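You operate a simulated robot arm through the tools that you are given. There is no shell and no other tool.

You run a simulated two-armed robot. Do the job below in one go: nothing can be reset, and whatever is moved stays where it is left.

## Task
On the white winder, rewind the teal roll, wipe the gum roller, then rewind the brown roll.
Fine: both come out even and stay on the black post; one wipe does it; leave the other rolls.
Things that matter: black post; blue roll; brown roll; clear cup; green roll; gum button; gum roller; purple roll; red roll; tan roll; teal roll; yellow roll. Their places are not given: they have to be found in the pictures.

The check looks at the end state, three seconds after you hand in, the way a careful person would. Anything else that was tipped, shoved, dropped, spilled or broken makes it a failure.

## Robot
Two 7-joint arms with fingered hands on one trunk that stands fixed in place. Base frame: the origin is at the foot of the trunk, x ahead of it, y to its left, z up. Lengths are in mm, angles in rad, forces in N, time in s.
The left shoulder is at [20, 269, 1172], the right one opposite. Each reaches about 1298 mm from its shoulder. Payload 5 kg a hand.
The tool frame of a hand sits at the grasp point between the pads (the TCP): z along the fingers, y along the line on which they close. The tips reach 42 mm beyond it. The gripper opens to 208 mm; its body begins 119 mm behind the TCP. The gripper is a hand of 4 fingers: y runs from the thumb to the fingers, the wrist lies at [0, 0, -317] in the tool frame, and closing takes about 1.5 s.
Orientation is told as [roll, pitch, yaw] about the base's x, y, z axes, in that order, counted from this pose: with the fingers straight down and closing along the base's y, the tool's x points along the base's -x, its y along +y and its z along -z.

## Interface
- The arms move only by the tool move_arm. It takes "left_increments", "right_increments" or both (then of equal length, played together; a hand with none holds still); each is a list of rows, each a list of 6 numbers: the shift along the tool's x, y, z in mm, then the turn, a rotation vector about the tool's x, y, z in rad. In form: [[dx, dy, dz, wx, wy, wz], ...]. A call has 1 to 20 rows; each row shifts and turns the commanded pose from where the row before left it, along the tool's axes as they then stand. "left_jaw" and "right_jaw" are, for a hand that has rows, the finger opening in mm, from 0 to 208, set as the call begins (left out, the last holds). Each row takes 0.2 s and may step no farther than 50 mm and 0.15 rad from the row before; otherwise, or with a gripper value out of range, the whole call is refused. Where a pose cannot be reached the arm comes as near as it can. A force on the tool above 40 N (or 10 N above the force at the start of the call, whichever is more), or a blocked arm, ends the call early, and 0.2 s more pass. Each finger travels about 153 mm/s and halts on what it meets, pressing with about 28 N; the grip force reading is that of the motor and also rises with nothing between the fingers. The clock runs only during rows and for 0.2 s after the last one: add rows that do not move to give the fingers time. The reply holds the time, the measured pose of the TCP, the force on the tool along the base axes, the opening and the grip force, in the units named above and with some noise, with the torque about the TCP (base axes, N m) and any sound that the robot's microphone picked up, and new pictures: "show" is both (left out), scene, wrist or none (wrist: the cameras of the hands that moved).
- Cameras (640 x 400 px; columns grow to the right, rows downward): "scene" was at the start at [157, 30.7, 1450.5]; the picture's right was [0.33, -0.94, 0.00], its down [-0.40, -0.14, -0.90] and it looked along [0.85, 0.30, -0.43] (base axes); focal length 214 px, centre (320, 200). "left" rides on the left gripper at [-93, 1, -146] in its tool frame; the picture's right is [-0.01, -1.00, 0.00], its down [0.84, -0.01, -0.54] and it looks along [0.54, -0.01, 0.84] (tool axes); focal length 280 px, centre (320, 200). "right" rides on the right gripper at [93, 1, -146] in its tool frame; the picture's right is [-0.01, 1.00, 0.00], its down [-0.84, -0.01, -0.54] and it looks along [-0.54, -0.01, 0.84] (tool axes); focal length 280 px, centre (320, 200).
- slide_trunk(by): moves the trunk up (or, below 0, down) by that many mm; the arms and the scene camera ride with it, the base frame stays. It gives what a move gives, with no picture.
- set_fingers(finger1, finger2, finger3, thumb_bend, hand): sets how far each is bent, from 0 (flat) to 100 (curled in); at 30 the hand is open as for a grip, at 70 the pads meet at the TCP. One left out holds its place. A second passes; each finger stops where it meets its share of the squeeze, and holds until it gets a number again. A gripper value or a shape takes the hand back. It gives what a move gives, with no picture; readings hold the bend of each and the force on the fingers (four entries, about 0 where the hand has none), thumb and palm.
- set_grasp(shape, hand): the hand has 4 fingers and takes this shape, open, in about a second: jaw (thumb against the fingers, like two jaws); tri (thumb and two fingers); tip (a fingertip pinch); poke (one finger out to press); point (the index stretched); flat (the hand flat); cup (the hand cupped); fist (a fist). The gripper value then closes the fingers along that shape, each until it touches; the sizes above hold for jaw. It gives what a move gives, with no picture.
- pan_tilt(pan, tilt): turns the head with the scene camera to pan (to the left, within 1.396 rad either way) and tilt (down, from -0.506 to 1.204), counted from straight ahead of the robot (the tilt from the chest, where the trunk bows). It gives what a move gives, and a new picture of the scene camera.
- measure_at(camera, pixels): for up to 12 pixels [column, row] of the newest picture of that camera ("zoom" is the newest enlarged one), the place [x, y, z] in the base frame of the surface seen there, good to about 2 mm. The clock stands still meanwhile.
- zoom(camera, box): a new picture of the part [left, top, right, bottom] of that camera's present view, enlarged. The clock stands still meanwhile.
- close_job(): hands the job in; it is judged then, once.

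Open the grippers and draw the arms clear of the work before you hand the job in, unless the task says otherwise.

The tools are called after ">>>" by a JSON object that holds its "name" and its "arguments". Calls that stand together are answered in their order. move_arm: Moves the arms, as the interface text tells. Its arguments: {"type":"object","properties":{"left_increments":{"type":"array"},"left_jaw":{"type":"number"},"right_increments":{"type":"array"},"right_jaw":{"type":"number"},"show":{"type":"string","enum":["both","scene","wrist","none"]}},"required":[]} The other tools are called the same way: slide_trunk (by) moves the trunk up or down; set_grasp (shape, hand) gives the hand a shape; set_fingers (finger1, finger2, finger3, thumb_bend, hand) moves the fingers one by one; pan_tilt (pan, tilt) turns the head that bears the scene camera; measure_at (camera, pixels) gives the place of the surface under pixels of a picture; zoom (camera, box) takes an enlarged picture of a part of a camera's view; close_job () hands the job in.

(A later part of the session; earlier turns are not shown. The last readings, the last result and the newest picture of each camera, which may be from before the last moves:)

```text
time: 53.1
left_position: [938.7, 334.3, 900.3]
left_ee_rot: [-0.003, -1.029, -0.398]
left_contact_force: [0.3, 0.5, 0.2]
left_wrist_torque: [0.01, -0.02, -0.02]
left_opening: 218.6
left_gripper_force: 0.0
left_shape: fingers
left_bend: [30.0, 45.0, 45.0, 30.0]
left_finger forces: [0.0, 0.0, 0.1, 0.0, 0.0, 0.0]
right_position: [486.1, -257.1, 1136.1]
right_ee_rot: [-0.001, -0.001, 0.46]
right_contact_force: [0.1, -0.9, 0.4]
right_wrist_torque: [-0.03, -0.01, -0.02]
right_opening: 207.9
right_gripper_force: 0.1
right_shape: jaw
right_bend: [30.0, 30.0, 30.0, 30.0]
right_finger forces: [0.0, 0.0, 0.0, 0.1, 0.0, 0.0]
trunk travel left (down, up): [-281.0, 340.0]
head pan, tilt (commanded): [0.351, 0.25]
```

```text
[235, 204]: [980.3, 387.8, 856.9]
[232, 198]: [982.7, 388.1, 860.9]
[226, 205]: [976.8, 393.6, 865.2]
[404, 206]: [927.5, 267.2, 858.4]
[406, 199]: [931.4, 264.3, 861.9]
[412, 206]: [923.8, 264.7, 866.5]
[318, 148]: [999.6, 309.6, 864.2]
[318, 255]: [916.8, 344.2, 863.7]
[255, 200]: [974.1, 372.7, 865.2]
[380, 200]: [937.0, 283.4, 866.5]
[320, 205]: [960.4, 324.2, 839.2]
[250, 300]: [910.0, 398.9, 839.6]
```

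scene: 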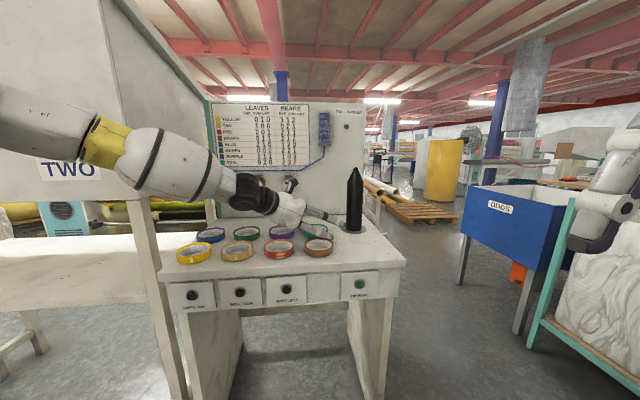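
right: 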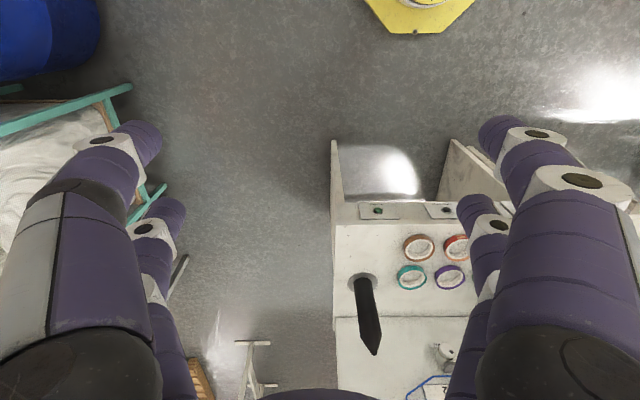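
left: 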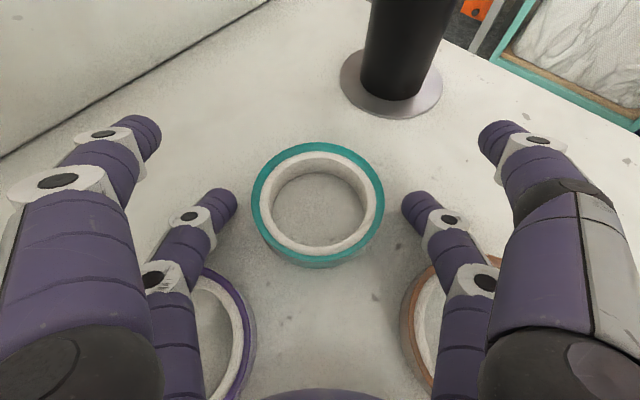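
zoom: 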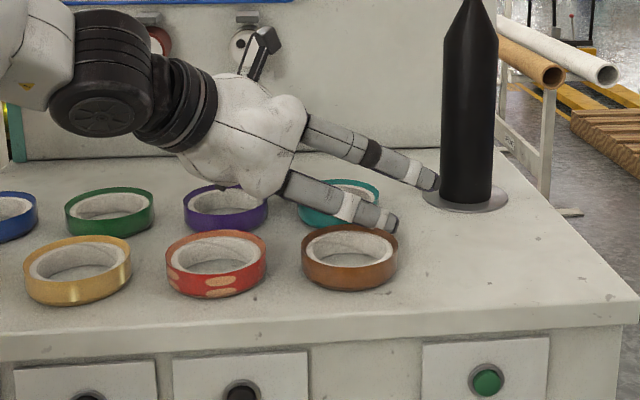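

Tips are at z≈857, level with the upper half of the ring (838–865), 16 mm clear on each side. I close finger2 and finger3 onto the teal roll.

>>> {"name": "set_fingers", "arguments": {"hand": "left", "finger2": 60, "finger3": 60}}

>>> {"name": "move_arm", "arguments": {"left_increments": [[0, 0, 0, 0, 0, 0]]}}

>>> {"name": "zoom", "arguments": {"camera": "left", "box": [180, 130, 460, 290]}}

```text
time: 54.1
left_position: [940.3, 335.3, 901.1]
left_ee_rot: [-0.004, -1.028, -0.397]
left_contact_force: [0.6, -0.1, 0.4]
left_wrist_torque: [0.0, 0.0, -0.02]
left_opening: 218.7
left_gripper_force: 8.5
left_shape: fingers
left_bend: [30.0, 52.0, 52.0, 30.0]
left_finger forces: [0.0, 8.3, 8.3, 0.0, 0.0, 0.0]
right_position: [484.8, -258.0, 1136.4]
right_ee_rot: [0.0, -0.001, 0.459]
right_contact_force: [-0.7, 0.3, 0.0]
right_wrist_torque: [-0.02, -0.01, 0.05]
right_opening: 207.9
right_gripper_force: 0.0
right_shape: jaw
right_bend: [30.0, 30.0, 30.0, 30.0]
right_finger forces: [0.1, 0.1, 0.1, 0.0, 0.0, 0.1]
trunk travel left (down, up): [-281.0, 340.0]
head pan, tilt (commanded): [0.351, 0.25]
```

```text
time: 54.5
left_position: [938.4, 335.5, 900.1]
left_ee_rot: [-0.004, -1.028, -0.397]
left_contact_force: [-0.7, 0.8, 0.0]
left_wrist_torque: [-0.01, -0.02, -0.02]
left_opening: 218.4
left_gripper_force: 8.3
left_shape: fingers
left_bend: [30.0, 52.0, 52.0, 30.0]
left_finger forces: [0.0, 8.2, 8.3, 0.0, 0.0, 0.0]
right_position: [485.7, -257.6, 1135.6]
right_ee_rot: [0.0, 0.001, 0.46]
right_contact_force: [0.5, 0.6, -0.7]
right_wrist_torque: [0.0, -0.03, 0.01]
right_opening: 208.1
right_gripper_force: 0.1
right_shape: jaw
right_bend: [30.0, 30.0, 30.0, 30.0]
right_finger forces: [0.1, 0.1, 0.0, 0.1, 0.0, 0.0]
trunk travel left (down, up): [-281.0, 340.0]
head pan, tilt (commanded): [0.351, 0.25]
```

scene: 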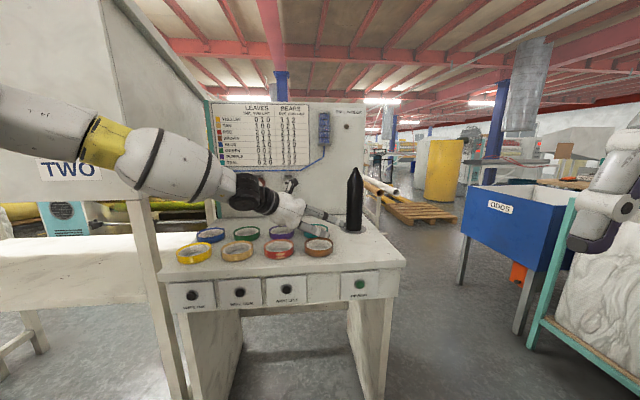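
left: 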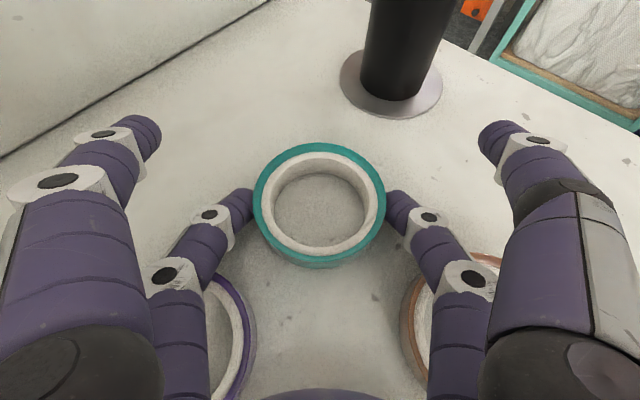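

```text
2.29 times, centred on (320, 210) of left
```

zoom: 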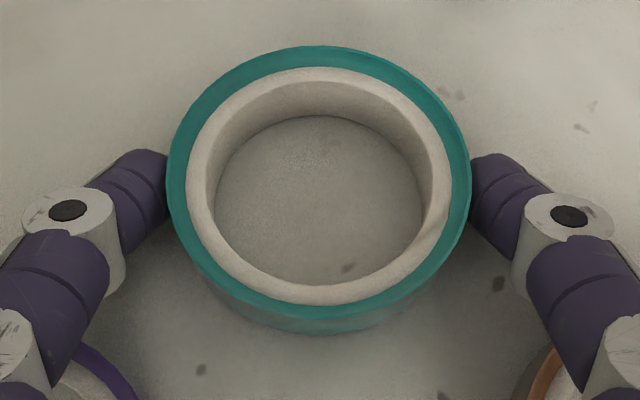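

Both fingers hold the ring with about 8.3 N each, at (250,200) and (388,203). I lift a little with the arm and look.

>>> {"name": "move_arm", "arguments": {"left_increments": [[-8.6, 0, -5.2, 0, 0, 0], [-8.6, 0, -5.2, 0, 0, 0], [-8.6, 0, -5.2, 0, 0, 0]]}}

>>> {"name": "zoom", "arguments": {"camera": "left", "box": [180, 130, 460, 290]}}

>>> {"name": "zoom", "arguments": {"camera": "scene", "box": [220, 170, 400, 290]}}

```text
time: 55.3
left_position: [939.5, 335.6, 931.5]
left_ee_rot: [-0.004, -1.028, -0.399]
left_contact_force: [-0.4, 0.4, -0.8]
left_wrist_torque: [0.01, 0.01, 0.0]
left_opening: 218.7
left_gripper_force: 7.9
left_shape: fingers
left_bend: [30.0, 52.0, 52.0, 30.0]
left_finger forces: [0.1, 8.2, 8.2, 0.0, 0.1, 0.0]
right_position: [484.6, -257.8, 1136.7]
right_ee_rot: [-0.001, 0.001, 0.46]
right_contact_force: [-0.3, 0.0, 0.3]
right_wrist_torque: [0.0, -0.01, -0.01]
right_opening: 207.6
right_gripper_force: 0.2
right_shape: jaw
right_bend: [30.0, 30.0, 30.0, 30.0]
right_finger forces: [0.0, 0.0, 0.0, 0.0, 0.0, 0.0]
trunk travel left (down, up): [-281.0, 340.0]
head pan, tilt (commanded): [0.351, 0.25]
```

scene: 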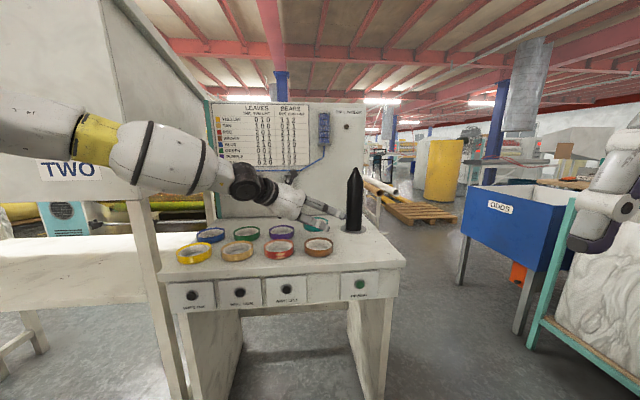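
left: 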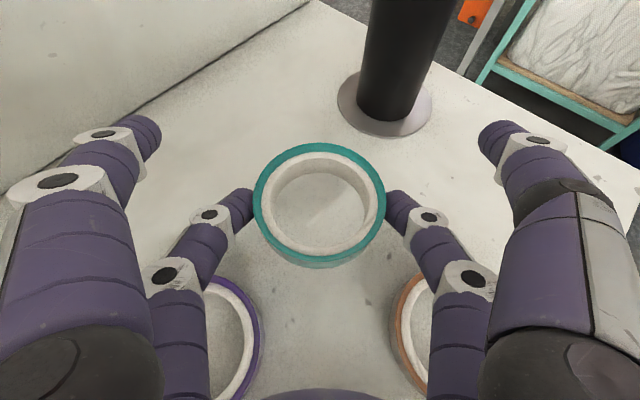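

```text
2.29 times, centred on (320, 210) of left
```

zoom: 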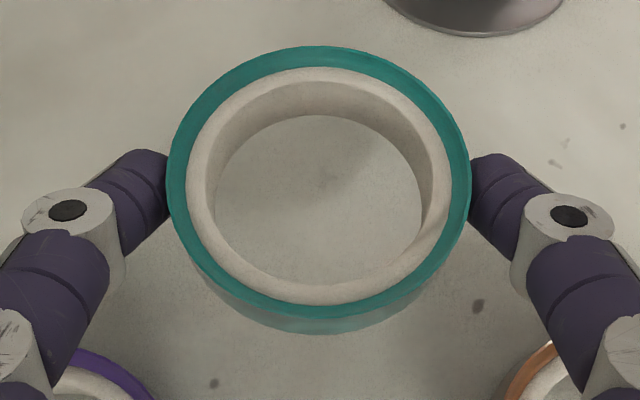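

```text
3.33 times, centred on (310, 230) of scene
```

zoom: 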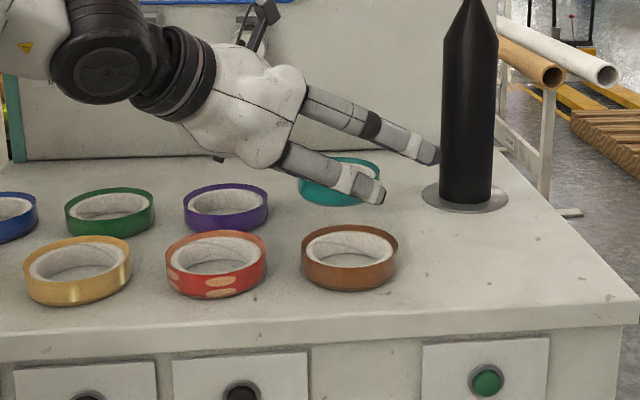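

The teal ring is held level and follows the hand. I raise the trunk 270 mm so the ring clears the post tip.

>>> {"name": "slide_trunk", "arguments": {"by": 270}}

>>> {"name": "move_arm", "arguments": {"left_increments": [[0, 0, 0, 0.1, 0, 0.0605], [0, 0, 0, 0.1, 0, 0.0605], [0, 0, 0, 0.06, 0, 0.036]]}}

```text
time: 58.0
left_position: [940.5, 337.0, 1200.3]
left_ee_rot: [-0.003, -1.028, -0.397]
left_contact_force: [0.9, 0.5, -1.0]
left_wrist_torque: [0.03, 0.02, 0.02]
left_opening: 218.7
left_gripper_force: 8.5
left_shape: fingers
left_bend: [30.0, 52.0, 52.0, 30.0]
left_finger forces: [0.0, 8.1, 8.3, 0.1, 0.0, 0.1]
right_position: [485.0, -258.4, 1406.7]
right_ee_rot: [0.001, 0.0, 0.46]
right_contact_force: [0.2, 0.7, -1.0]
right_wrist_torque: [0.0, 0.0, -0.02]
right_opening: 207.9
right_gripper_force: 0.1
right_shape: jaw
right_bend: [30.0, 30.0, 30.0, 30.0]
right_finger forces: [0.0, 0.1, 0.0, 0.0, 0.0, 0.0]
trunk travel left (down, up): [-551.0, 70.0]
head pan, tilt (commanded): [0.351, 0.25]
```

```text
time: 58.8
left_position: [939.2, 338.1, 1198.5]
left_ee_rot: [-0.005, -1.03, -0.698]
left_contact_force: [0.3, 0.8, -0.9]
left_wrist_torque: [-0.11, 0.03, -0.16]
left_opening: 218.5
left_gripper_force: 8.6
left_shape: fingers
left_bend: [30.0, 52.0, 52.0, 30.0]
left_finger forces: [0.0, 8.3, 8.3, 0.0, 0.0, 0.0]
right_position: [486.3, -255.3, 1406.9]
right_ee_rot: [-0.002, 0.001, 0.463]
right_contact_force: [0.4, 1.6, -1.3]
right_wrist_torque: [-0.22, 0.09, 0.0]
right_opening: 207.7
right_gripper_force: 0.0
right_shape: jaw
right_bend: [30.0, 30.0, 30.0, 30.0]
right_finger forces: [0.0, 0.0, 0.0, 0.0, 0.0, 0.0]
trunk travel left (down, up): [-551.0, 70.0]
head pan, tilt (commanded): [0.351, 0.25]
```

scene: 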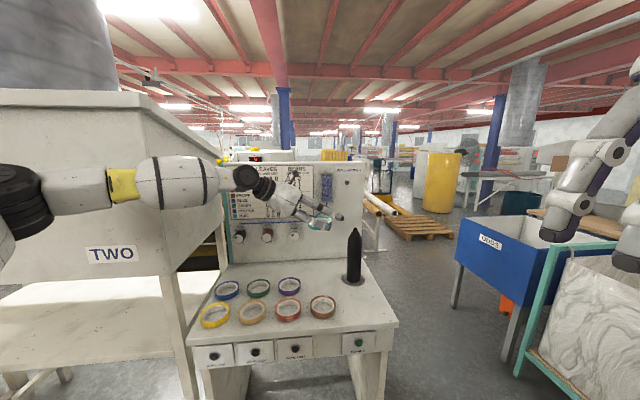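
left: 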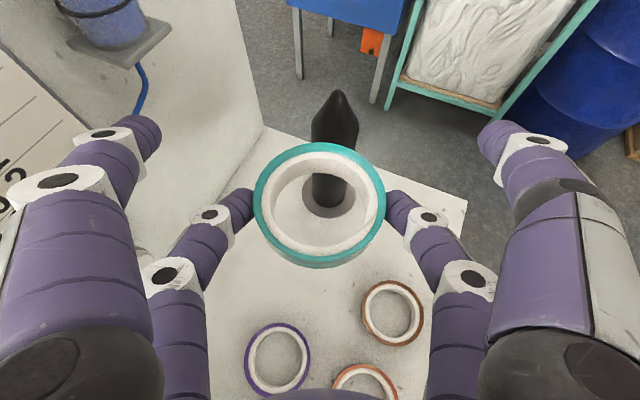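

Heading is −0.70 and the ring is level, bottom at about z=1137, 29 mm over the post tip. I carry it forward to above the post.

>>> {"name": "move_arm", "arguments": {"left_increments": [[-17.7, -5, 29.4, 0, 0, 0], [-17.7, -5, 29.4, 0, 0, 0], [-17.7, -5, 29.4, 0, 0, 0], [-17.7, -5, 29.4, 0, 0, 0], [-17.7, -5, 29.4, 0, 0, 0], [0, 0, 0, 0, 0, 0]]}}

>>> {"name": "zoom", "arguments": {"camera": "left", "box": [180, 120, 460, 280]}}

>>> {"name": "zoom", "arguments": {"camera": "scene", "box": [280, 170, 420, 300]}}

```text
time: 60.2
left_position: [1052.8, 205.6, 1204.1]
left_ee_rot: [-0.001, -1.032, -0.703]
left_contact_force: [-0.9, 1.0, 0.5]
left_wrist_torque: [0.11, 0.01, 0.1]
left_opening: 218.6
left_gripper_force: 7.6
left_shape: fingers
left_bend: [30.0, 52.0, 52.0, 30.0]
left_finger forces: [0.1, 8.1, 8.1, 0.1, 0.0, 0.0]
right_position: [482.9, -257.8, 1408.2]
right_ee_rot: [0.001, -0.001, 0.462]
right_contact_force: [-2.4, 0.0, 0.8]
right_wrist_torque: [-0.01, -0.22, 0.03]
right_opening: 208.1
right_gripper_force: 0.0
right_shape: jaw
right_bend: [30.0, 30.0, 30.0, 30.0]
right_finger forces: [0.0, 0.0, 0.1, 0.0, 0.0, 0.1]
trunk travel left (down, up): [-551.0, 70.0]
head pan, tilt (commanded): [0.351, 0.25]
```

scene: 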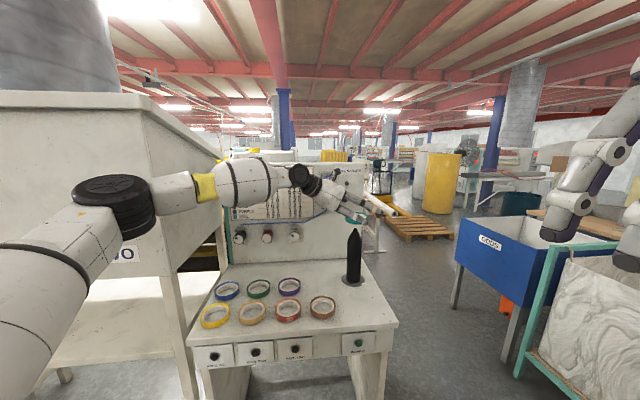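
left: 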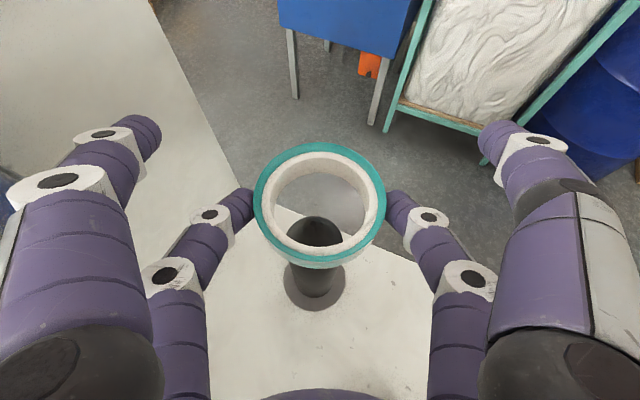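

```text
2.29 times, centred on (320, 200) of left
```

zoom: 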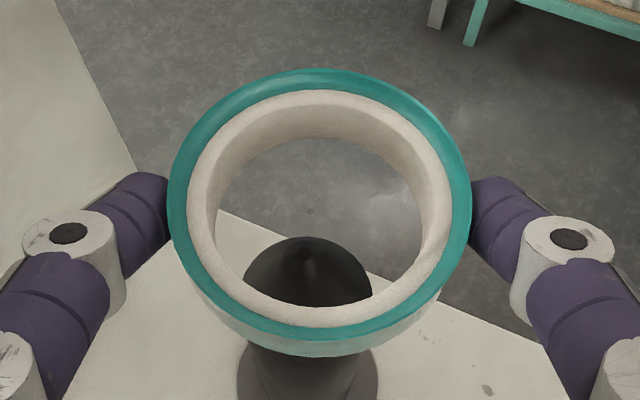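

```text
3.08 times, centred on (350, 235) of scene
```

zoom: 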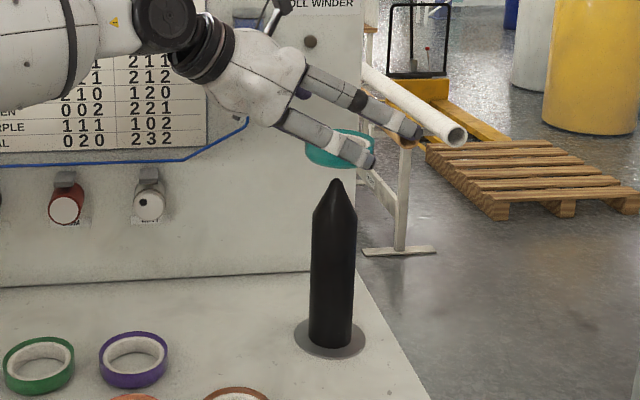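

The ring is above the post, whose tip shows at (314,219) in the left picture. I measure the ring rim and the post tip to get the lateral offset.

>>> {"name": "measure_at", "arguments": {"camera": "left", "pixels": [[320, 146], [320, 257], [258, 200], [382, 200], [275, 165], [365, 165], [280, 240], [360, 240], [314, 219], [313, 225], [320, 230], [305, 230]]}}

```text
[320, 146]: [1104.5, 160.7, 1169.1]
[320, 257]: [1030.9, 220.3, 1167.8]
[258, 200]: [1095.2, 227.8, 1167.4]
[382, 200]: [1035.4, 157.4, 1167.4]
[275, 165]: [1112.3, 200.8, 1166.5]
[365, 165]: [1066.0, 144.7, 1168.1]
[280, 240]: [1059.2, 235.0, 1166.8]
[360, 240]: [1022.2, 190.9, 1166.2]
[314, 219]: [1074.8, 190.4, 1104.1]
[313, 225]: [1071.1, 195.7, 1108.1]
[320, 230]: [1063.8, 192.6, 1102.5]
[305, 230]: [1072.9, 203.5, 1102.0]
```

The ring is level with centre (1067, 190.6) against the post axis (1070.5, 196), so I shift 6 mm along tool y and lower the trunk 25 mm, then measure again.

>>> {"name": "move_arm", "arguments": {"left_increments": [[0, 6, -0.5, 0, 0, 0], [0, 0, 0, 0, 0, 0]], "show": "none"}}

>>> {"name": "slide_trunk", "arguments": {"by": -25}}

>>> {"name": "move_arm", "arguments": {"left_increments": [[0, 0, 0, 0, 0, 0]]}}

>>> {"name": "zoom", "arguments": {"camera": "left", "box": [180, 120, 460, 280]}}

```text
time: 60.8
left_position: [1058.2, 208.5, 1199.8]
left_ee_rot: [-0.005, -1.032, -0.701]
left_contact_force: [1.4, 0.8, 0.1]
left_wrist_torque: [0.03, -0.01, 0.0]
left_opening: 218.5
left_gripper_force: 8.4
left_shape: fingers
left_bend: [30.0, 52.0, 52.0, 30.0]
left_finger forces: [0.1, 8.2, 8.3, 0.0, 0.0, 0.0]
right_position: [486.4, -257.9, 1406.7]
right_ee_rot: [0.0, -0.002, 0.46]
right_contact_force: [0.6, -0.3, 0.4]
right_wrist_torque: [0.03, 0.11, 0.01]
right_opening: 207.9
right_gripper_force: 0.1
right_shape: jaw
right_bend: [30.0, 30.0, 30.0, 30.0]
right_finger forces: [0.0, 0.1, 0.0, 0.0, 0.0, 0.0]
trunk travel left (down, up): [-551.0, 70.0]
head pan, tilt (commanded): [0.351, 0.25]
```

```text
time: 61.5
left_position: [1057.7, 210.1, 1178.1]
left_ee_rot: [0.0, -1.031, -0.704]
left_contact_force: [-1.3, -0.3, 0.2]
left_wrist_torque: [0.09, 0.07, 0.06]
left_opening: 218.8
left_gripper_force: 8.3
left_shape: fingers
left_bend: [30.0, 52.0, 52.0, 30.0]
left_finger forces: [0.1, 8.1, 8.1, 0.0, 0.0, 0.0]
right_position: [484.0, -258.4, 1382.7]
right_ee_rot: [0.0, -0.002, 0.46]
right_contact_force: [-2.0, -0.5, 0.9]
right_wrist_torque: [-0.03, -0.17, 0.01]
right_opening: 207.8
right_gripper_force: 0.0
right_shape: jaw
right_bend: [30.0, 30.0, 30.0, 30.0]
right_finger forces: [0.0, 0.1, 0.1, 0.0, 0.1, 0.1]
trunk travel left (down, up): [-526.0, 95.0]
head pan, tilt (commanded): [0.351, 0.25]
```

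```text
time: 61.9
left_position: [1056.7, 210.7, 1177.4]
left_ee_rot: [-0.002, -1.03, -0.703]
left_contact_force: [-0.1, 0.9, 0.7]
left_wrist_torque: [0.09, 0.05, 0.0]
left_opening: 218.6
left_gripper_force: 8.2
left_shape: fingers
left_bend: [30.0, 52.0, 52.0, 30.0]
left_finger forces: [0.0, 8.2, 8.2, 0.0, 0.0, 0.1]
right_position: [484.6, -257.1, 1382.6]
right_ee_rot: [0.001, 0.001, 0.46]
right_contact_force: [-0.5, 0.1, 0.0]
right_wrist_torque: [0.0, -0.11, 0.0]
right_opening: 208.1
right_gripper_force: 0.1
right_shape: jaw
right_bend: [30.0, 30.0, 30.0, 30.0]
right_finger forces: [0.0, 0.0, 0.0, 0.1, 0.0, 0.0]
trunk travel left (down, up): [-526.0, 95.0]
head pan, tilt (commanded): [0.351, 0.25]
```

scene: 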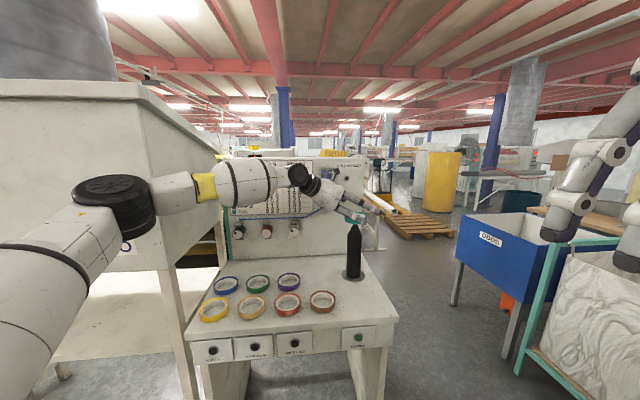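
left: 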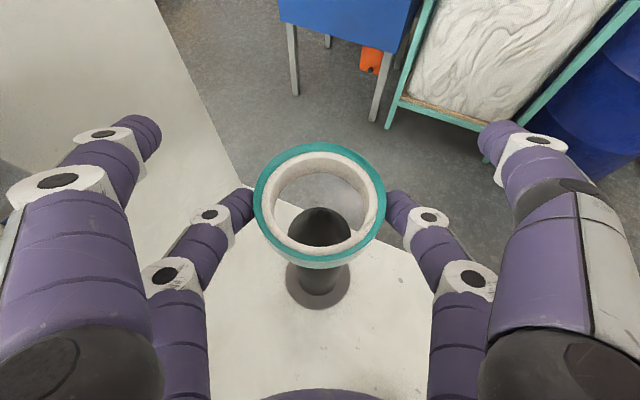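

```text
2.29 times, centred on (320, 200) of left
```

zoom: 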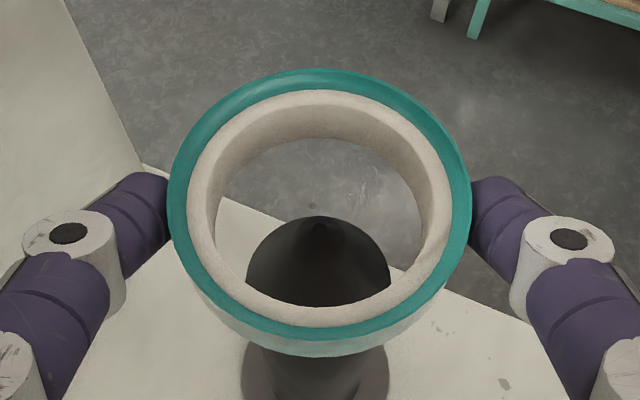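

The tip is now centred sideways at (319,210) inside the ring. I measure again to check the fore-aft offset.

>>> {"name": "measure_at", "arguments": {"camera": "left", "pixels": [[320, 146], [320, 257], [258, 200], [382, 200], [275, 165], [365, 165], [280, 240], [360, 240], [319, 209], [319, 213], [319, 220], [310, 217]]}}

```text
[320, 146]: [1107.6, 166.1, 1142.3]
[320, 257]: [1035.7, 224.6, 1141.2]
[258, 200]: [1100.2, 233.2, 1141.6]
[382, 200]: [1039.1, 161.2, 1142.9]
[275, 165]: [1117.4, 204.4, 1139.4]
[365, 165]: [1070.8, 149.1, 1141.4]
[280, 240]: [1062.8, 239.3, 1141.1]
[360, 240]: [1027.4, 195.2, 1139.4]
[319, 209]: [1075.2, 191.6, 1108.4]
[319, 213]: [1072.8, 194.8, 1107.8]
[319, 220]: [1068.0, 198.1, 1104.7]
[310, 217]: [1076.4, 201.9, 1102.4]
```

Ring centre (1071, 196) and post axis agree within about 2 mm. I slide the trunk down 50 mm to bring the ring over the cone and check the forces.

>>> {"name": "slide_trunk", "arguments": {"by": -50}}

>>> {"name": "move_arm", "arguments": {"left_increments": [[0, 0, 0, 0, 0, 0]]}}

>>> {"name": "zoom", "arguments": {"camera": "left", "box": [180, 120, 460, 280]}}

```text
time: 62.9
left_position: [1057.4, 210.2, 1127.7]
left_ee_rot: [-0.002, -1.031, -0.703]
left_contact_force: [-0.1, 0.0, 0.4]
left_wrist_torque: [0.03, 0.05, 0.0]
left_opening: 218.3
left_gripper_force: 8.8
left_shape: fingers
left_bend: [30.0, 52.0, 52.0, 30.0]
left_finger forces: [0.0, 8.2, 8.2, 0.0, 0.1, 0.1]
right_position: [483.5, -258.6, 1332.5]
right_ee_rot: [-0.001, -0.001, 0.461]
right_contact_force: [-0.9, -0.2, 0.3]
right_wrist_torque: [0.03, -0.08, 0.01]
right_opening: 207.7
right_gripper_force: 0.1
right_shape: jaw
right_bend: [30.0, 30.0, 30.0, 30.0]
right_finger forces: [0.0, 0.0, 0.0, 0.1, 0.0, 0.0]
trunk travel left (down, up): [-476.0, 145.0]
head pan, tilt (commanded): [0.351, 0.25]
```

```text
time: 63.3
left_position: [1057.1, 210.5, 1125.8]
left_ee_rot: [-0.002, -1.029, -0.7]
left_contact_force: [0.2, 0.4, -1.0]
left_wrist_torque: [0.02, -0.02, 0.0]
left_opening: 218.9
left_gripper_force: 7.8
left_shape: fingers
left_bend: [30.0, 52.0, 52.0, 30.0]
left_finger forces: [0.0, 8.2, 8.2, 0.0, 0.0, 0.1]
right_position: [484.5, -258.2, 1331.3]
right_ee_rot: [0.0, 0.0, 0.461]
right_contact_force: [-0.1, -0.1, 0.6]
right_wrist_torque: [0.0, -0.04, 0.02]
right_opening: 208.0
right_gripper_force: 0.1
right_shape: jaw
right_bend: [30.0, 30.0, 30.0, 30.0]
right_finger forces: [0.1, 0.0, 0.0, 0.1, 0.0, 0.0]
trunk travel left (down, up): [-476.0, 145.0]
head pan, tilt (commanded): [0.351, 0.25]
```

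scene: 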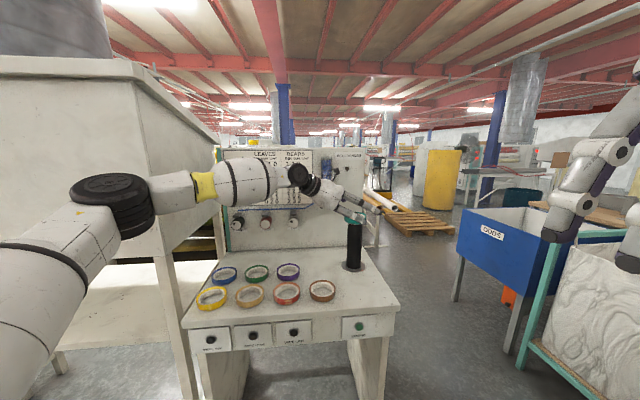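
left: 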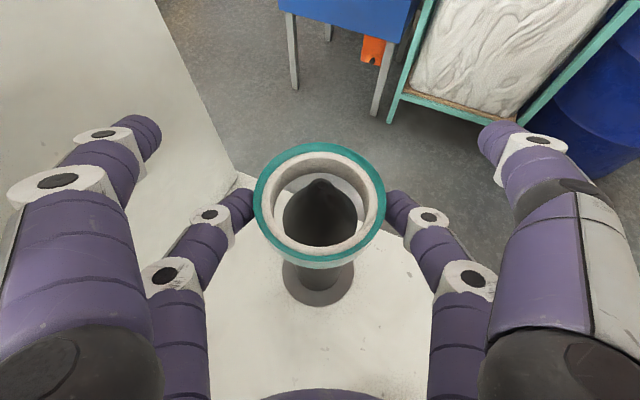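

```text
2.29 times, centred on (320, 200) of left
```

zoom: 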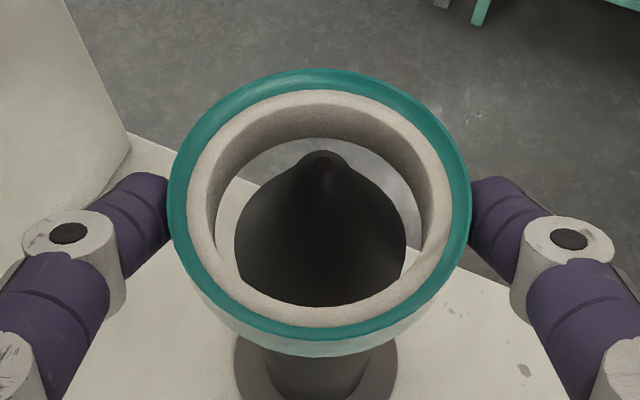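

The post's tip is inside the ring without contact (forces near zero). I go down another 45 mm past the shoulder of the cone.

>>> {"name": "slide_trunk", "arguments": {"by": -45}}

>>> {"name": "move_arm", "arguments": {"left_increments": [[0, 0, 0, 0, 0, 0]], "show": "wrist"}}

>>> {"name": "zoom", "arguments": {"camera": "left", "box": [180, 120, 460, 280]}}

```text
time: 64.1
left_position: [1058.0, 210.8, 1083.1]
left_ee_rot: [-0.002, -1.032, -0.702]
left_contact_force: [0.2, 1.0, 0.6]
left_wrist_torque: [0.06, 0.02, 0.02]
left_opening: 218.8
left_gripper_force: 8.6
left_shape: fingers
left_bend: [30.0, 52.0, 52.0, 30.0]
left_finger forces: [0.0, 8.3, 8.3, 0.0, 0.1, 0.1]
right_position: [484.6, -257.5, 1288.4]
right_ee_rot: [0.0, -0.002, 0.459]
right_contact_force: [-1.0, 0.3, 0.1]
right_wrist_torque: [-0.01, -0.07, 0.0]
right_opening: 207.9
right_gripper_force: 0.0
right_shape: jaw
right_bend: [30.0, 30.0, 30.0, 30.0]
right_finger forces: [0.0, 0.1, 0.0, 0.0, 0.1, 0.1]
trunk travel left (down, up): [-431.0, 190.0]
head pan, tilt (commanded): [0.351, 0.25]
```

```text
time: 64.5
left_position: [1058.7, 210.7, 1082.2]
left_ee_rot: [-0.001, -1.03, -0.701]
left_contact_force: [-0.6, 0.8, 0.1]
left_wrist_torque: [0.02, 0.01, 0.0]
left_opening: 218.7
left_gripper_force: 8.3
left_shape: fingers
left_bend: [30.0, 52.0, 52.0, 30.0]
left_finger forces: [0.0, 8.2, 8.2, 0.0, 0.0, 0.0]
right_position: [483.4, -256.5, 1287.4]
right_ee_rot: [-0.001, -0.001, 0.461]
right_contact_force: [-0.8, 0.4, 0.2]
right_wrist_torque: [0.03, -0.06, 0.0]
right_opening: 208.1
right_gripper_force: 0.0
right_shape: jaw
right_bend: [30.0, 30.0, 30.0, 30.0]
right_finger forces: [0.0, 0.0, 0.0, 0.1, 0.0, 0.0]
trunk travel left (down, up): [-431.0, 190.0]
head pan, tilt (commanded): [0.351, 0.25]
```

left: 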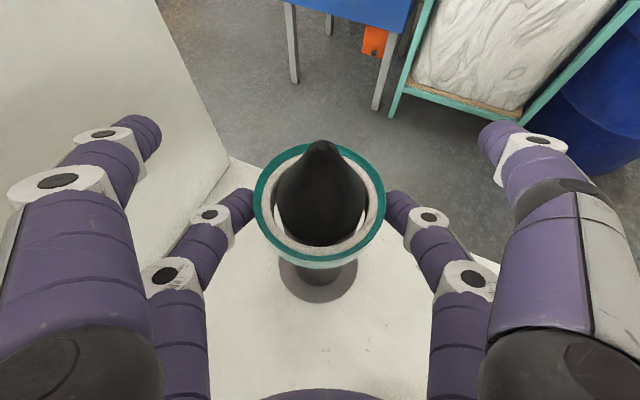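

```text
2.29 times, centred on (320, 200) of left
```

zoom: 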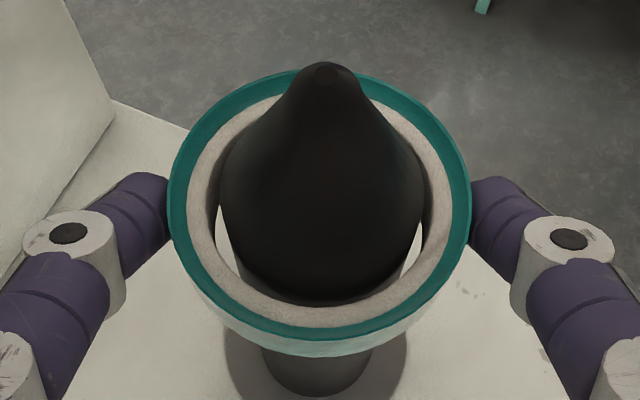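

No contact still; the ring is past the cone's shoulder, bottom at about z=1020. Before lowering further I check the left arm's clearance to the neighbouring machine "TWO".

>>> {"name": "pan_tilt", "arguments": {"pan": 0.6, "tilt": 0.4}}

>>> {"name": "measure_at", "arguments": {"camera": "scene", "pixels": [[100, 150], [150, 150], [200, 150], [250, 150], [100, 250], [200, 250], [120, 300], [220, 300], [60, 200], [60, 330], [180, 200], [20, 380]]}}

```text
time: 65.3
left_position: [1057.9, 211.0, 1080.6]
left_ee_rot: [-0.001, -1.029, -0.702]
left_contact_force: [0.5, -0.3, -1.5]
left_wrist_torque: [0.01, 0.02, -0.01]
left_opening: 218.9
left_gripper_force: 8.2
left_shape: fingers
left_bend: [30.0, 52.0, 52.0, 30.0]
left_finger forces: [0.0, 8.2, 8.3, 0.1, 0.0, 0.1]
right_position: [485.5, -257.3, 1288.2]
right_ee_rot: [-0.001, -0.001, 0.462]
right_contact_force: [-0.9, 0.0, -0.4]
right_wrist_torque: [-0.05, -0.02, -0.01]
right_opening: 208.0
right_gripper_force: 0.1
right_shape: jaw
right_bend: [30.0, 30.0, 30.0, 30.0]
right_finger forces: [0.0, 0.0, 0.1, 0.0, 0.0, 0.0]
trunk travel left (down, up): [-431.0, 190.0]
head pan, tilt (commanded): [0.6, 0.4]
```

scene: 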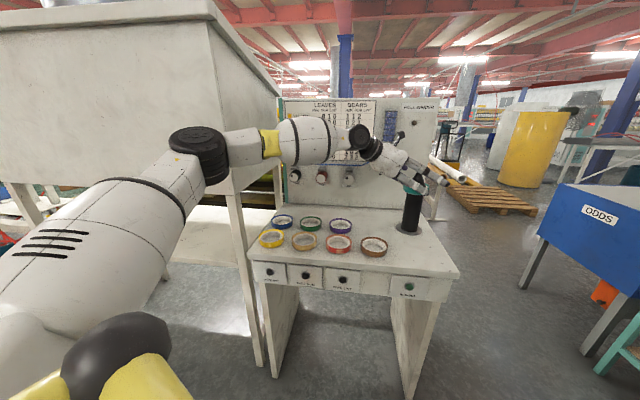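

```text
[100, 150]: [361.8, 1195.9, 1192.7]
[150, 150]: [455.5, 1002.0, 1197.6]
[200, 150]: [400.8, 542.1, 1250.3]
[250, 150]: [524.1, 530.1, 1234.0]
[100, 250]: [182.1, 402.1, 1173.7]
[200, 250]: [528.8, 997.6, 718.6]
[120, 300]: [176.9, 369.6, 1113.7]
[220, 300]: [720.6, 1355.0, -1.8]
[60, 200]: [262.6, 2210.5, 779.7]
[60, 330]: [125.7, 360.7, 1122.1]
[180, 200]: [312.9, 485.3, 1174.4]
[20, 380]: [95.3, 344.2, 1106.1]
```

Machine TWO is over 400 mm away from the elbow, so lowering is safe. I slide the trunk down another 120 mm.

>>> {"name": "slide_trunk", "arguments": {"by": -120}}

>>> {"name": "move_arm", "arguments": {"left_increments": [[0, 0, 0, 0, 0, 0]]}}

```text
time: 66.8
left_position: [1057.7, 210.3, 964.3]
left_ee_rot: [0.001, -1.033, -0.703]
left_contact_force: [-0.1, 0.2, 0.3]
left_wrist_torque: [0.05, 0.04, 0.02]
left_opening: 218.7
left_gripper_force: 7.7
left_shape: fingers
left_bend: [30.0, 52.0, 52.0, 30.0]
left_finger forces: [0.1, 8.3, 8.2, 0.1, 0.0, 0.0]
right_position: [483.9, -257.7, 1167.1]
right_ee_rot: [-0.001, -0.001, 0.461]
right_contact_force: [-0.3, 0.1, 0.1]
right_wrist_torque: [0.0, -0.05, 0.01]
right_opening: 207.9
right_gripper_force: 0.1
right_shape: jaw
right_bend: [30.0, 30.0, 30.0, 30.0]
right_finger forces: [0.0, 0.1, 0.0, 0.0, 0.1, 0.1]
trunk travel left (down, up): [-311.0, 310.0]
head pan, tilt (commanded): [0.6, 0.4]
```

```text
time: 67.2
left_position: [1057.8, 210.9, 961.2]
left_ee_rot: [-0.003, -1.03, -0.702]
left_contact_force: [0.1, 0.7, -0.5]
left_wrist_torque: [0.04, -0.02, 0.01]
left_opening: 218.6
left_gripper_force: 7.4
left_shape: fingers
left_bend: [30.0, 52.0, 52.0, 30.0]
left_finger forces: [0.1, 8.2, 8.2, 0.0, 0.0, 0.0]
right_position: [485.4, -257.4, 1167.6]
right_ee_rot: [-0.001, 0.0, 0.461]
right_contact_force: [0.3, 0.3, 0.3]
right_wrist_torque: [0.02, 0.02, 0.0]
right_opening: 207.8
right_gripper_force: 0.1
right_shape: jaw
right_bend: [30.0, 30.0, 30.0, 30.0]
right_finger forces: [0.0, 0.1, 0.1, 0.0, 0.0, 0.0]
trunk travel left (down, up): [-311.0, 310.0]
head pan, tilt (commanded): [0.6, 0.4]
```

scene: 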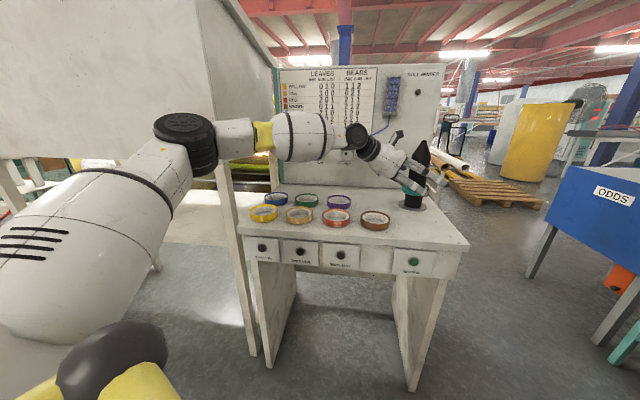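
left: 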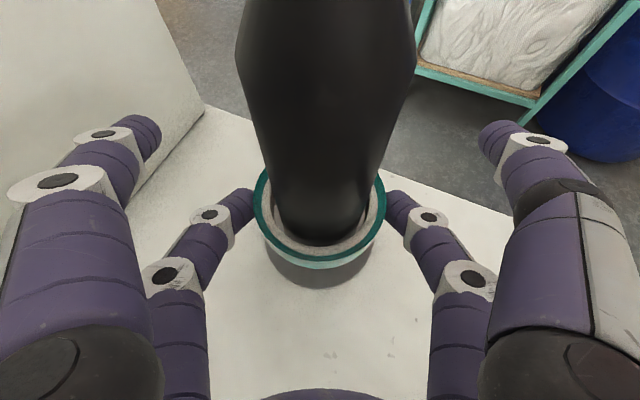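

The ring slides cleanly around the post, bottom now at about z=900. I lower 48 mm more to just above the flange.

>>> {"name": "slide_trunk", "arguments": {"by": -48}}

>>> {"name": "move_arm", "arguments": {"left_increments": [[0, 0, 0, 0, 0, 0]]}}

>>> {"name": "zoom", "arguments": {"camera": "left", "box": [180, 120, 460, 280]}}

>>> {"name": "zoom", "arguments": {"camera": "scene", "box": [340, 120, 480, 240]}}

```text
time: 68.1
left_position: [1056.0, 209.9, 915.4]
left_ee_rot: [0.001, -1.032, -0.705]
left_contact_force: [-0.8, 0.0, 0.7]
left_wrist_torque: [0.12, 0.06, 0.06]
left_opening: 218.4
left_gripper_force: 8.4
left_shape: fingers
left_bend: [30.0, 52.0, 52.0, 30.0]
left_finger forces: [0.0, 8.2, 8.2, 0.0, 0.0, 0.1]
right_position: [483.6, -256.8, 1119.5]
right_ee_rot: [0.001, -0.003, 0.462]
right_contact_force: [-0.7, 0.0, 1.7]
right_wrist_torque: [0.0, -0.17, -0.03]
right_opening: 207.8
right_gripper_force: 0.1
right_shape: jaw
right_bend: [30.0, 30.0, 30.0, 30.0]
right_finger forces: [0.0, 0.0, 0.0, 0.0, 0.0, 0.1]
trunk travel left (down, up): [-263.0, 358.0]
head pan, tilt (commanded): [0.6, 0.4]
```

```text
time: 68.5
left_position: [1057.4, 208.7, 913.5]
left_ee_rot: [-0.003, -1.029, -0.704]
left_contact_force: [-0.6, -0.4, -0.5]
left_wrist_torque: [0.06, 0.05, 0.01]
left_opening: 218.7
left_gripper_force: 8.2
left_shape: fingers
left_bend: [30.0, 52.0, 52.0, 30.0]
left_finger forces: [0.1, 8.2, 8.2, 0.0, 0.0, 0.1]
right_position: [484.0, -258.0, 1119.0]
right_ee_rot: [0.0, 0.002, 0.46]
right_contact_force: [-0.9, 0.1, -0.1]
right_wrist_torque: [0.01, -0.01, -0.02]
right_opening: 207.9
right_gripper_force: 0.0
right_shape: jaw
right_bend: [30.0, 30.0, 30.0, 30.0]
right_finger forces: [0.1, 0.0, 0.0, 0.0, 0.0, 0.0]
trunk travel left (down, up): [-263.0, 358.0]
head pan, tilt (commanded): [0.6, 0.4]
```

scene: 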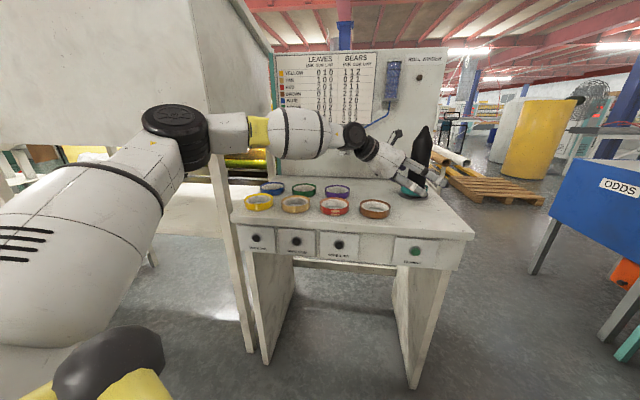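
left: 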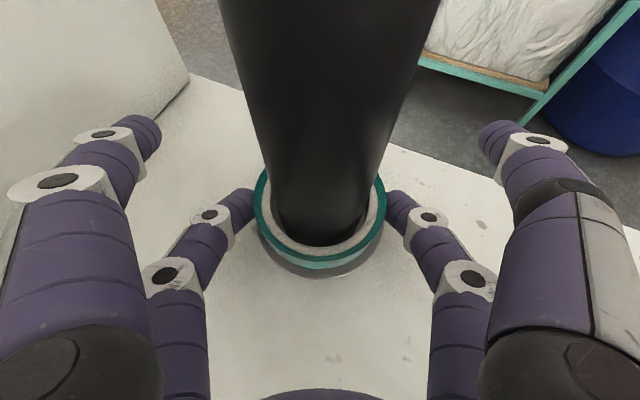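

```text
2.29 times, centred on (320, 200) of left
```

zoom: 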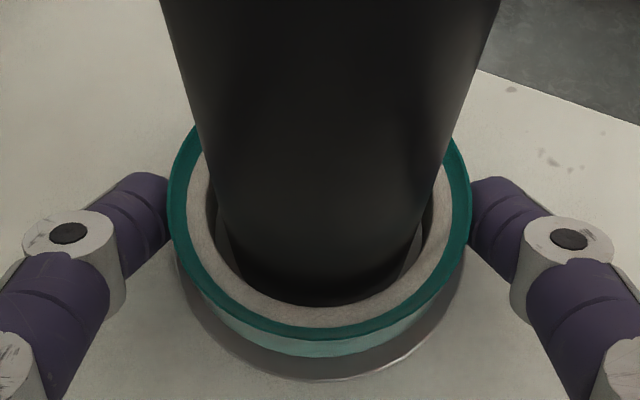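

```text
3.33 times, centred on (410, 180) of scene
```

zoom: 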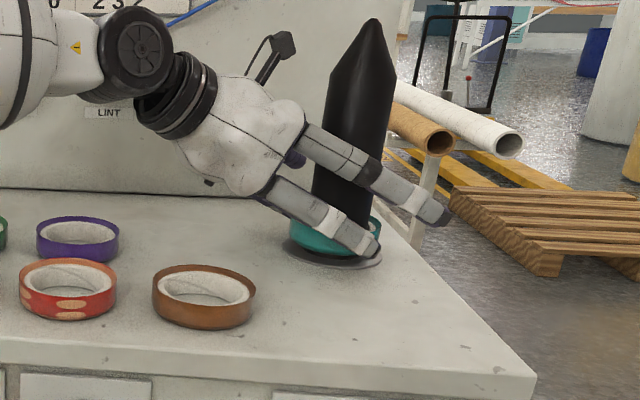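

The ring hangs about 10 mm above the flange. I lower 7 mm more and then open finger2 and finger3 to release.

>>> {"name": "slide_trunk", "arguments": {"by": -7}}

>>> {"name": "set_fingers", "arguments": {"hand": "left", "finger2": 42, "finger3": 42}}

>>> {"name": "move_arm", "arguments": {"left_increments": [[0, 0, 0, 0, 0, 0]]}}

>>> {"name": "zoom", "arguments": {"camera": "left", "box": [180, 120, 460, 280]}}

```text
time: 69.1
left_position: [1057.7, 210.3, 906.7]
left_ee_rot: [-0.001, -1.03, -0.704]
left_contact_force: [-0.6, 0.2, -0.6]
left_wrist_torque: [0.09, 0.06, 0.07]
left_opening: 218.7
left_gripper_force: 8.5
left_shape: fingers
left_bend: [30.0, 52.0, 52.0, 30.0]
left_finger forces: [0.1, 8.8, 8.9, 0.0, 0.0, 0.1]
right_position: [484.6, -257.7, 1113.0]
right_ee_rot: [-0.001, 0.001, 0.46]
right_contact_force: [-0.4, 1.1, 0.8]
right_wrist_torque: [-0.05, -0.06, -0.01]
right_opening: 208.1
right_gripper_force: 0.1
right_shape: jaw
right_bend: [30.0, 30.0, 30.0, 30.0]
right_finger forces: [0.0, 0.0, 0.0, 0.0, 0.1, 0.0]
trunk travel left (down, up): [-256.0, 365.0]
head pan, tilt (commanded): [0.6, 0.4]
```

```text
time: 70.1
left_position: [1057.9, 210.9, 906.1]
left_ee_rot: [-0.002, -1.029, -0.702]
left_contact_force: [0.0, 0.1, -0.1]
left_wrist_torque: [-0.01, -0.01, 0.01]
left_opening: 218.9
left_gripper_force: 0.1
left_shape: fingers
left_bend: [30.0, 42.0, 42.0, 30.0]
left_finger forces: [0.0, 0.0, 0.0, 0.0, 0.0, 0.1]
right_position: [484.2, -257.9, 1112.7]
right_ee_rot: [0.0, -0.001, 0.46]
right_contact_force: [0.9, 0.1, -0.3]
right_wrist_torque: [-0.02, 0.01, 0.03]
right_opening: 207.8
right_gripper_force: 0.1
right_shape: jaw
right_bend: [30.0, 30.0, 30.0, 30.0]
right_finger forces: [0.1, 0.0, 0.0, 0.1, 0.0, 0.0]
trunk travel left (down, up): [-256.0, 365.0]
head pan, tilt (commanded): [0.6, 0.4]
```

```text
time: 70.5
left_position: [1058.1, 210.7, 907.0]
left_ee_rot: [-0.001, -1.029, -0.701]
left_contact_force: [-0.1, -0.1, 0.4]
left_wrist_torque: [0.01, 0.02, 0.0]
left_opening: 218.7
left_gripper_force: 0.0
left_shape: fingers
left_bend: [30.0, 42.0, 42.0, 30.0]
left_finger forces: [0.0, 0.1, 0.0, 0.1, 0.0, 0.0]
right_position: [484.7, -257.6, 1111.2]
right_ee_rot: [0.001, 0.0, 0.46]
right_contact_force: [-0.5, 0.2, 0.3]
right_wrist_torque: [0.02, 0.03, -0.04]
right_opening: 207.8
right_gripper_force: 0.1
right_shape: jaw
right_bend: [30.0, 30.0, 30.0, 30.0]
right_finger forces: [0.0, 0.0, 0.0, 0.1, 0.0, 0.0]
trunk travel left (down, up): [-256.0, 365.0]
head pan, tilt (commanded): [0.6, 0.4]
```

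scene: 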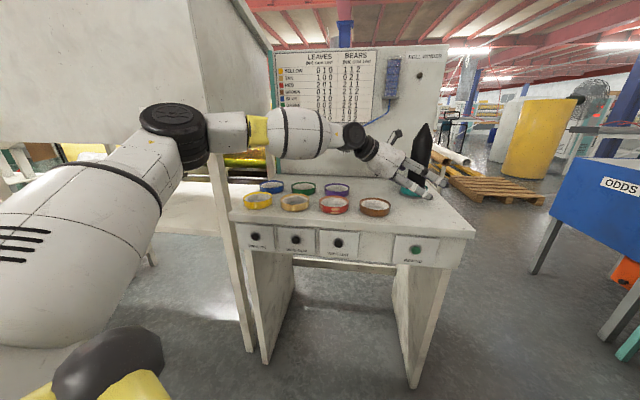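
left: 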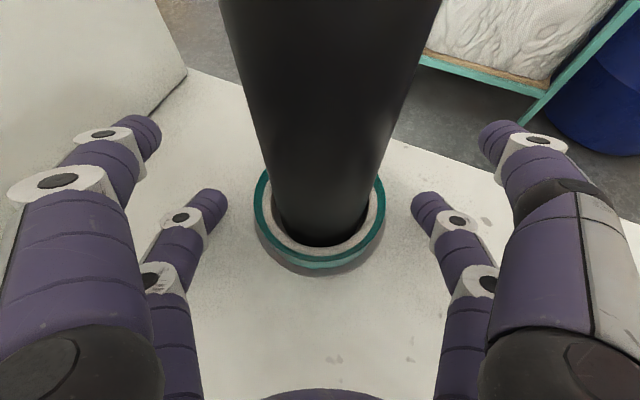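

```text
2.29 times, centred on (320, 200) of left
```

zoom: 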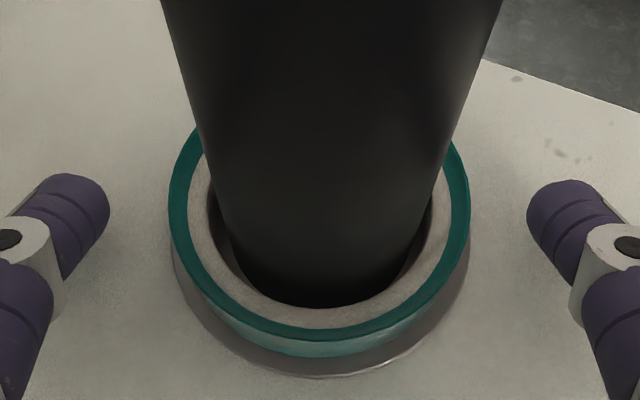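

Teal now sits flat on the flange around the post. I raise the trunk 60 mm with the open fingers around the post, then draw the left hand straight back.

>>> {"name": "slide_trunk", "arguments": {"by": 60}}

>>> {"name": "move_arm", "arguments": {"left_increments": [[20.6, 0, -34.3, 0, 0, 0], [20.6, 0, -34.3, 0, 0, 0], [20.6, 0, -34.3, 0, 0, 0], [20.6, 0, -34.3, 0, 0, 0], [-10, 0, -40, 0, 0, 0], [-10, 0, -40, 0, 0, 0]]}}

>>> {"name": "zoom", "arguments": {"camera": "left", "box": [180, 0, 500, 200]}}

```text
time: 71.5
left_position: [1059.2, 210.8, 963.0]
left_ee_rot: [-0.006, -1.025, -0.701]
left_contact_force: [0.7, 0.7, -1.0]
left_wrist_torque: [-0.07, -0.02, -0.05]
left_opening: 218.7
left_gripper_force: 0.1
left_shape: fingers
left_bend: [30.0, 42.0, 42.0, 30.0]
left_finger forces: [0.0, 0.0, 0.1, 0.0, 0.1, 0.0]
right_position: [485.0, -256.3, 1169.9]
right_ee_rot: [0.0, 0.002, 0.461]
right_contact_force: [0.5, 1.1, -0.6]
right_wrist_torque: [0.0, 0.17, -0.02]
right_opening: 207.9
right_gripper_force: 0.0
right_shape: jaw
right_bend: [30.0, 30.0, 30.0, 30.0]
right_finger forces: [0.0, 0.0, 0.1, 0.0, 0.1, 0.0]
trunk travel left (down, up): [-316.0, 305.0]
head pan, tilt (commanded): [0.6, 0.4]
```

```text
time: 72.9
left_position: [889.9, 350.5, 1024.7]
left_ee_rot: [-0.001, -1.031, -0.702]
left_contact_force: [-1.5, 0.4, -0.9]
left_wrist_torque: [0.0, -0.04, 0.01]
left_opening: 219.0
left_gripper_force: 0.0
left_shape: fingers
left_bend: [30.0, 42.0, 42.0, 30.0]
left_finger forces: [0.0, 0.0, 0.0, 0.0, 0.0, 0.0]
right_position: [483.9, -257.2, 1171.4]
right_ee_rot: [0.001, -0.002, 0.464]
right_contact_force: [-0.7, -0.1, 1.3]
right_wrist_torque: [-0.06, -0.11, -0.01]
right_opening: 208.1
right_gripper_force: 0.0
right_shape: jaw
right_bend: [30.0, 30.0, 30.0, 30.0]
right_finger forces: [0.1, 0.0, 0.0, 0.0, 0.0, 0.0]
trunk travel left (down, up): [-316.0, 305.0]
head pan, tilt (commanded): [0.6, 0.4]
```

scene: 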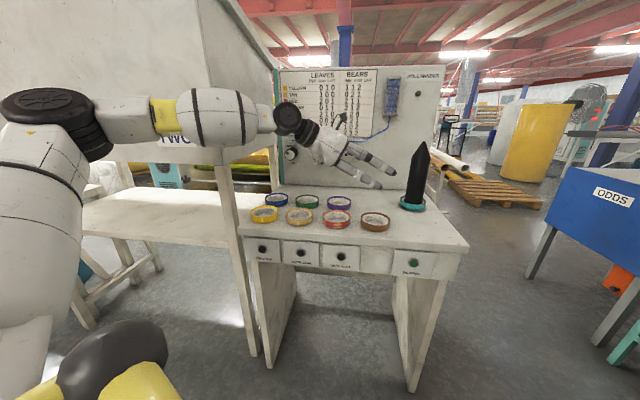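
left: 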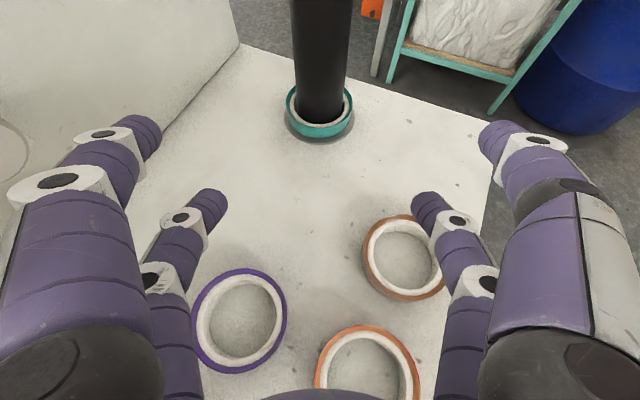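

```text
2.00 times, centred on (340, 100) of left
```

zoom: 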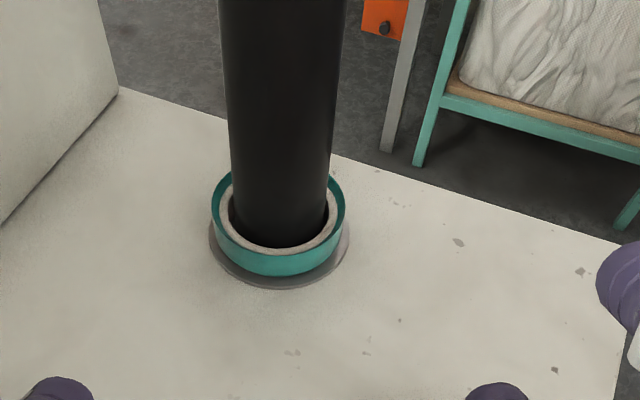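

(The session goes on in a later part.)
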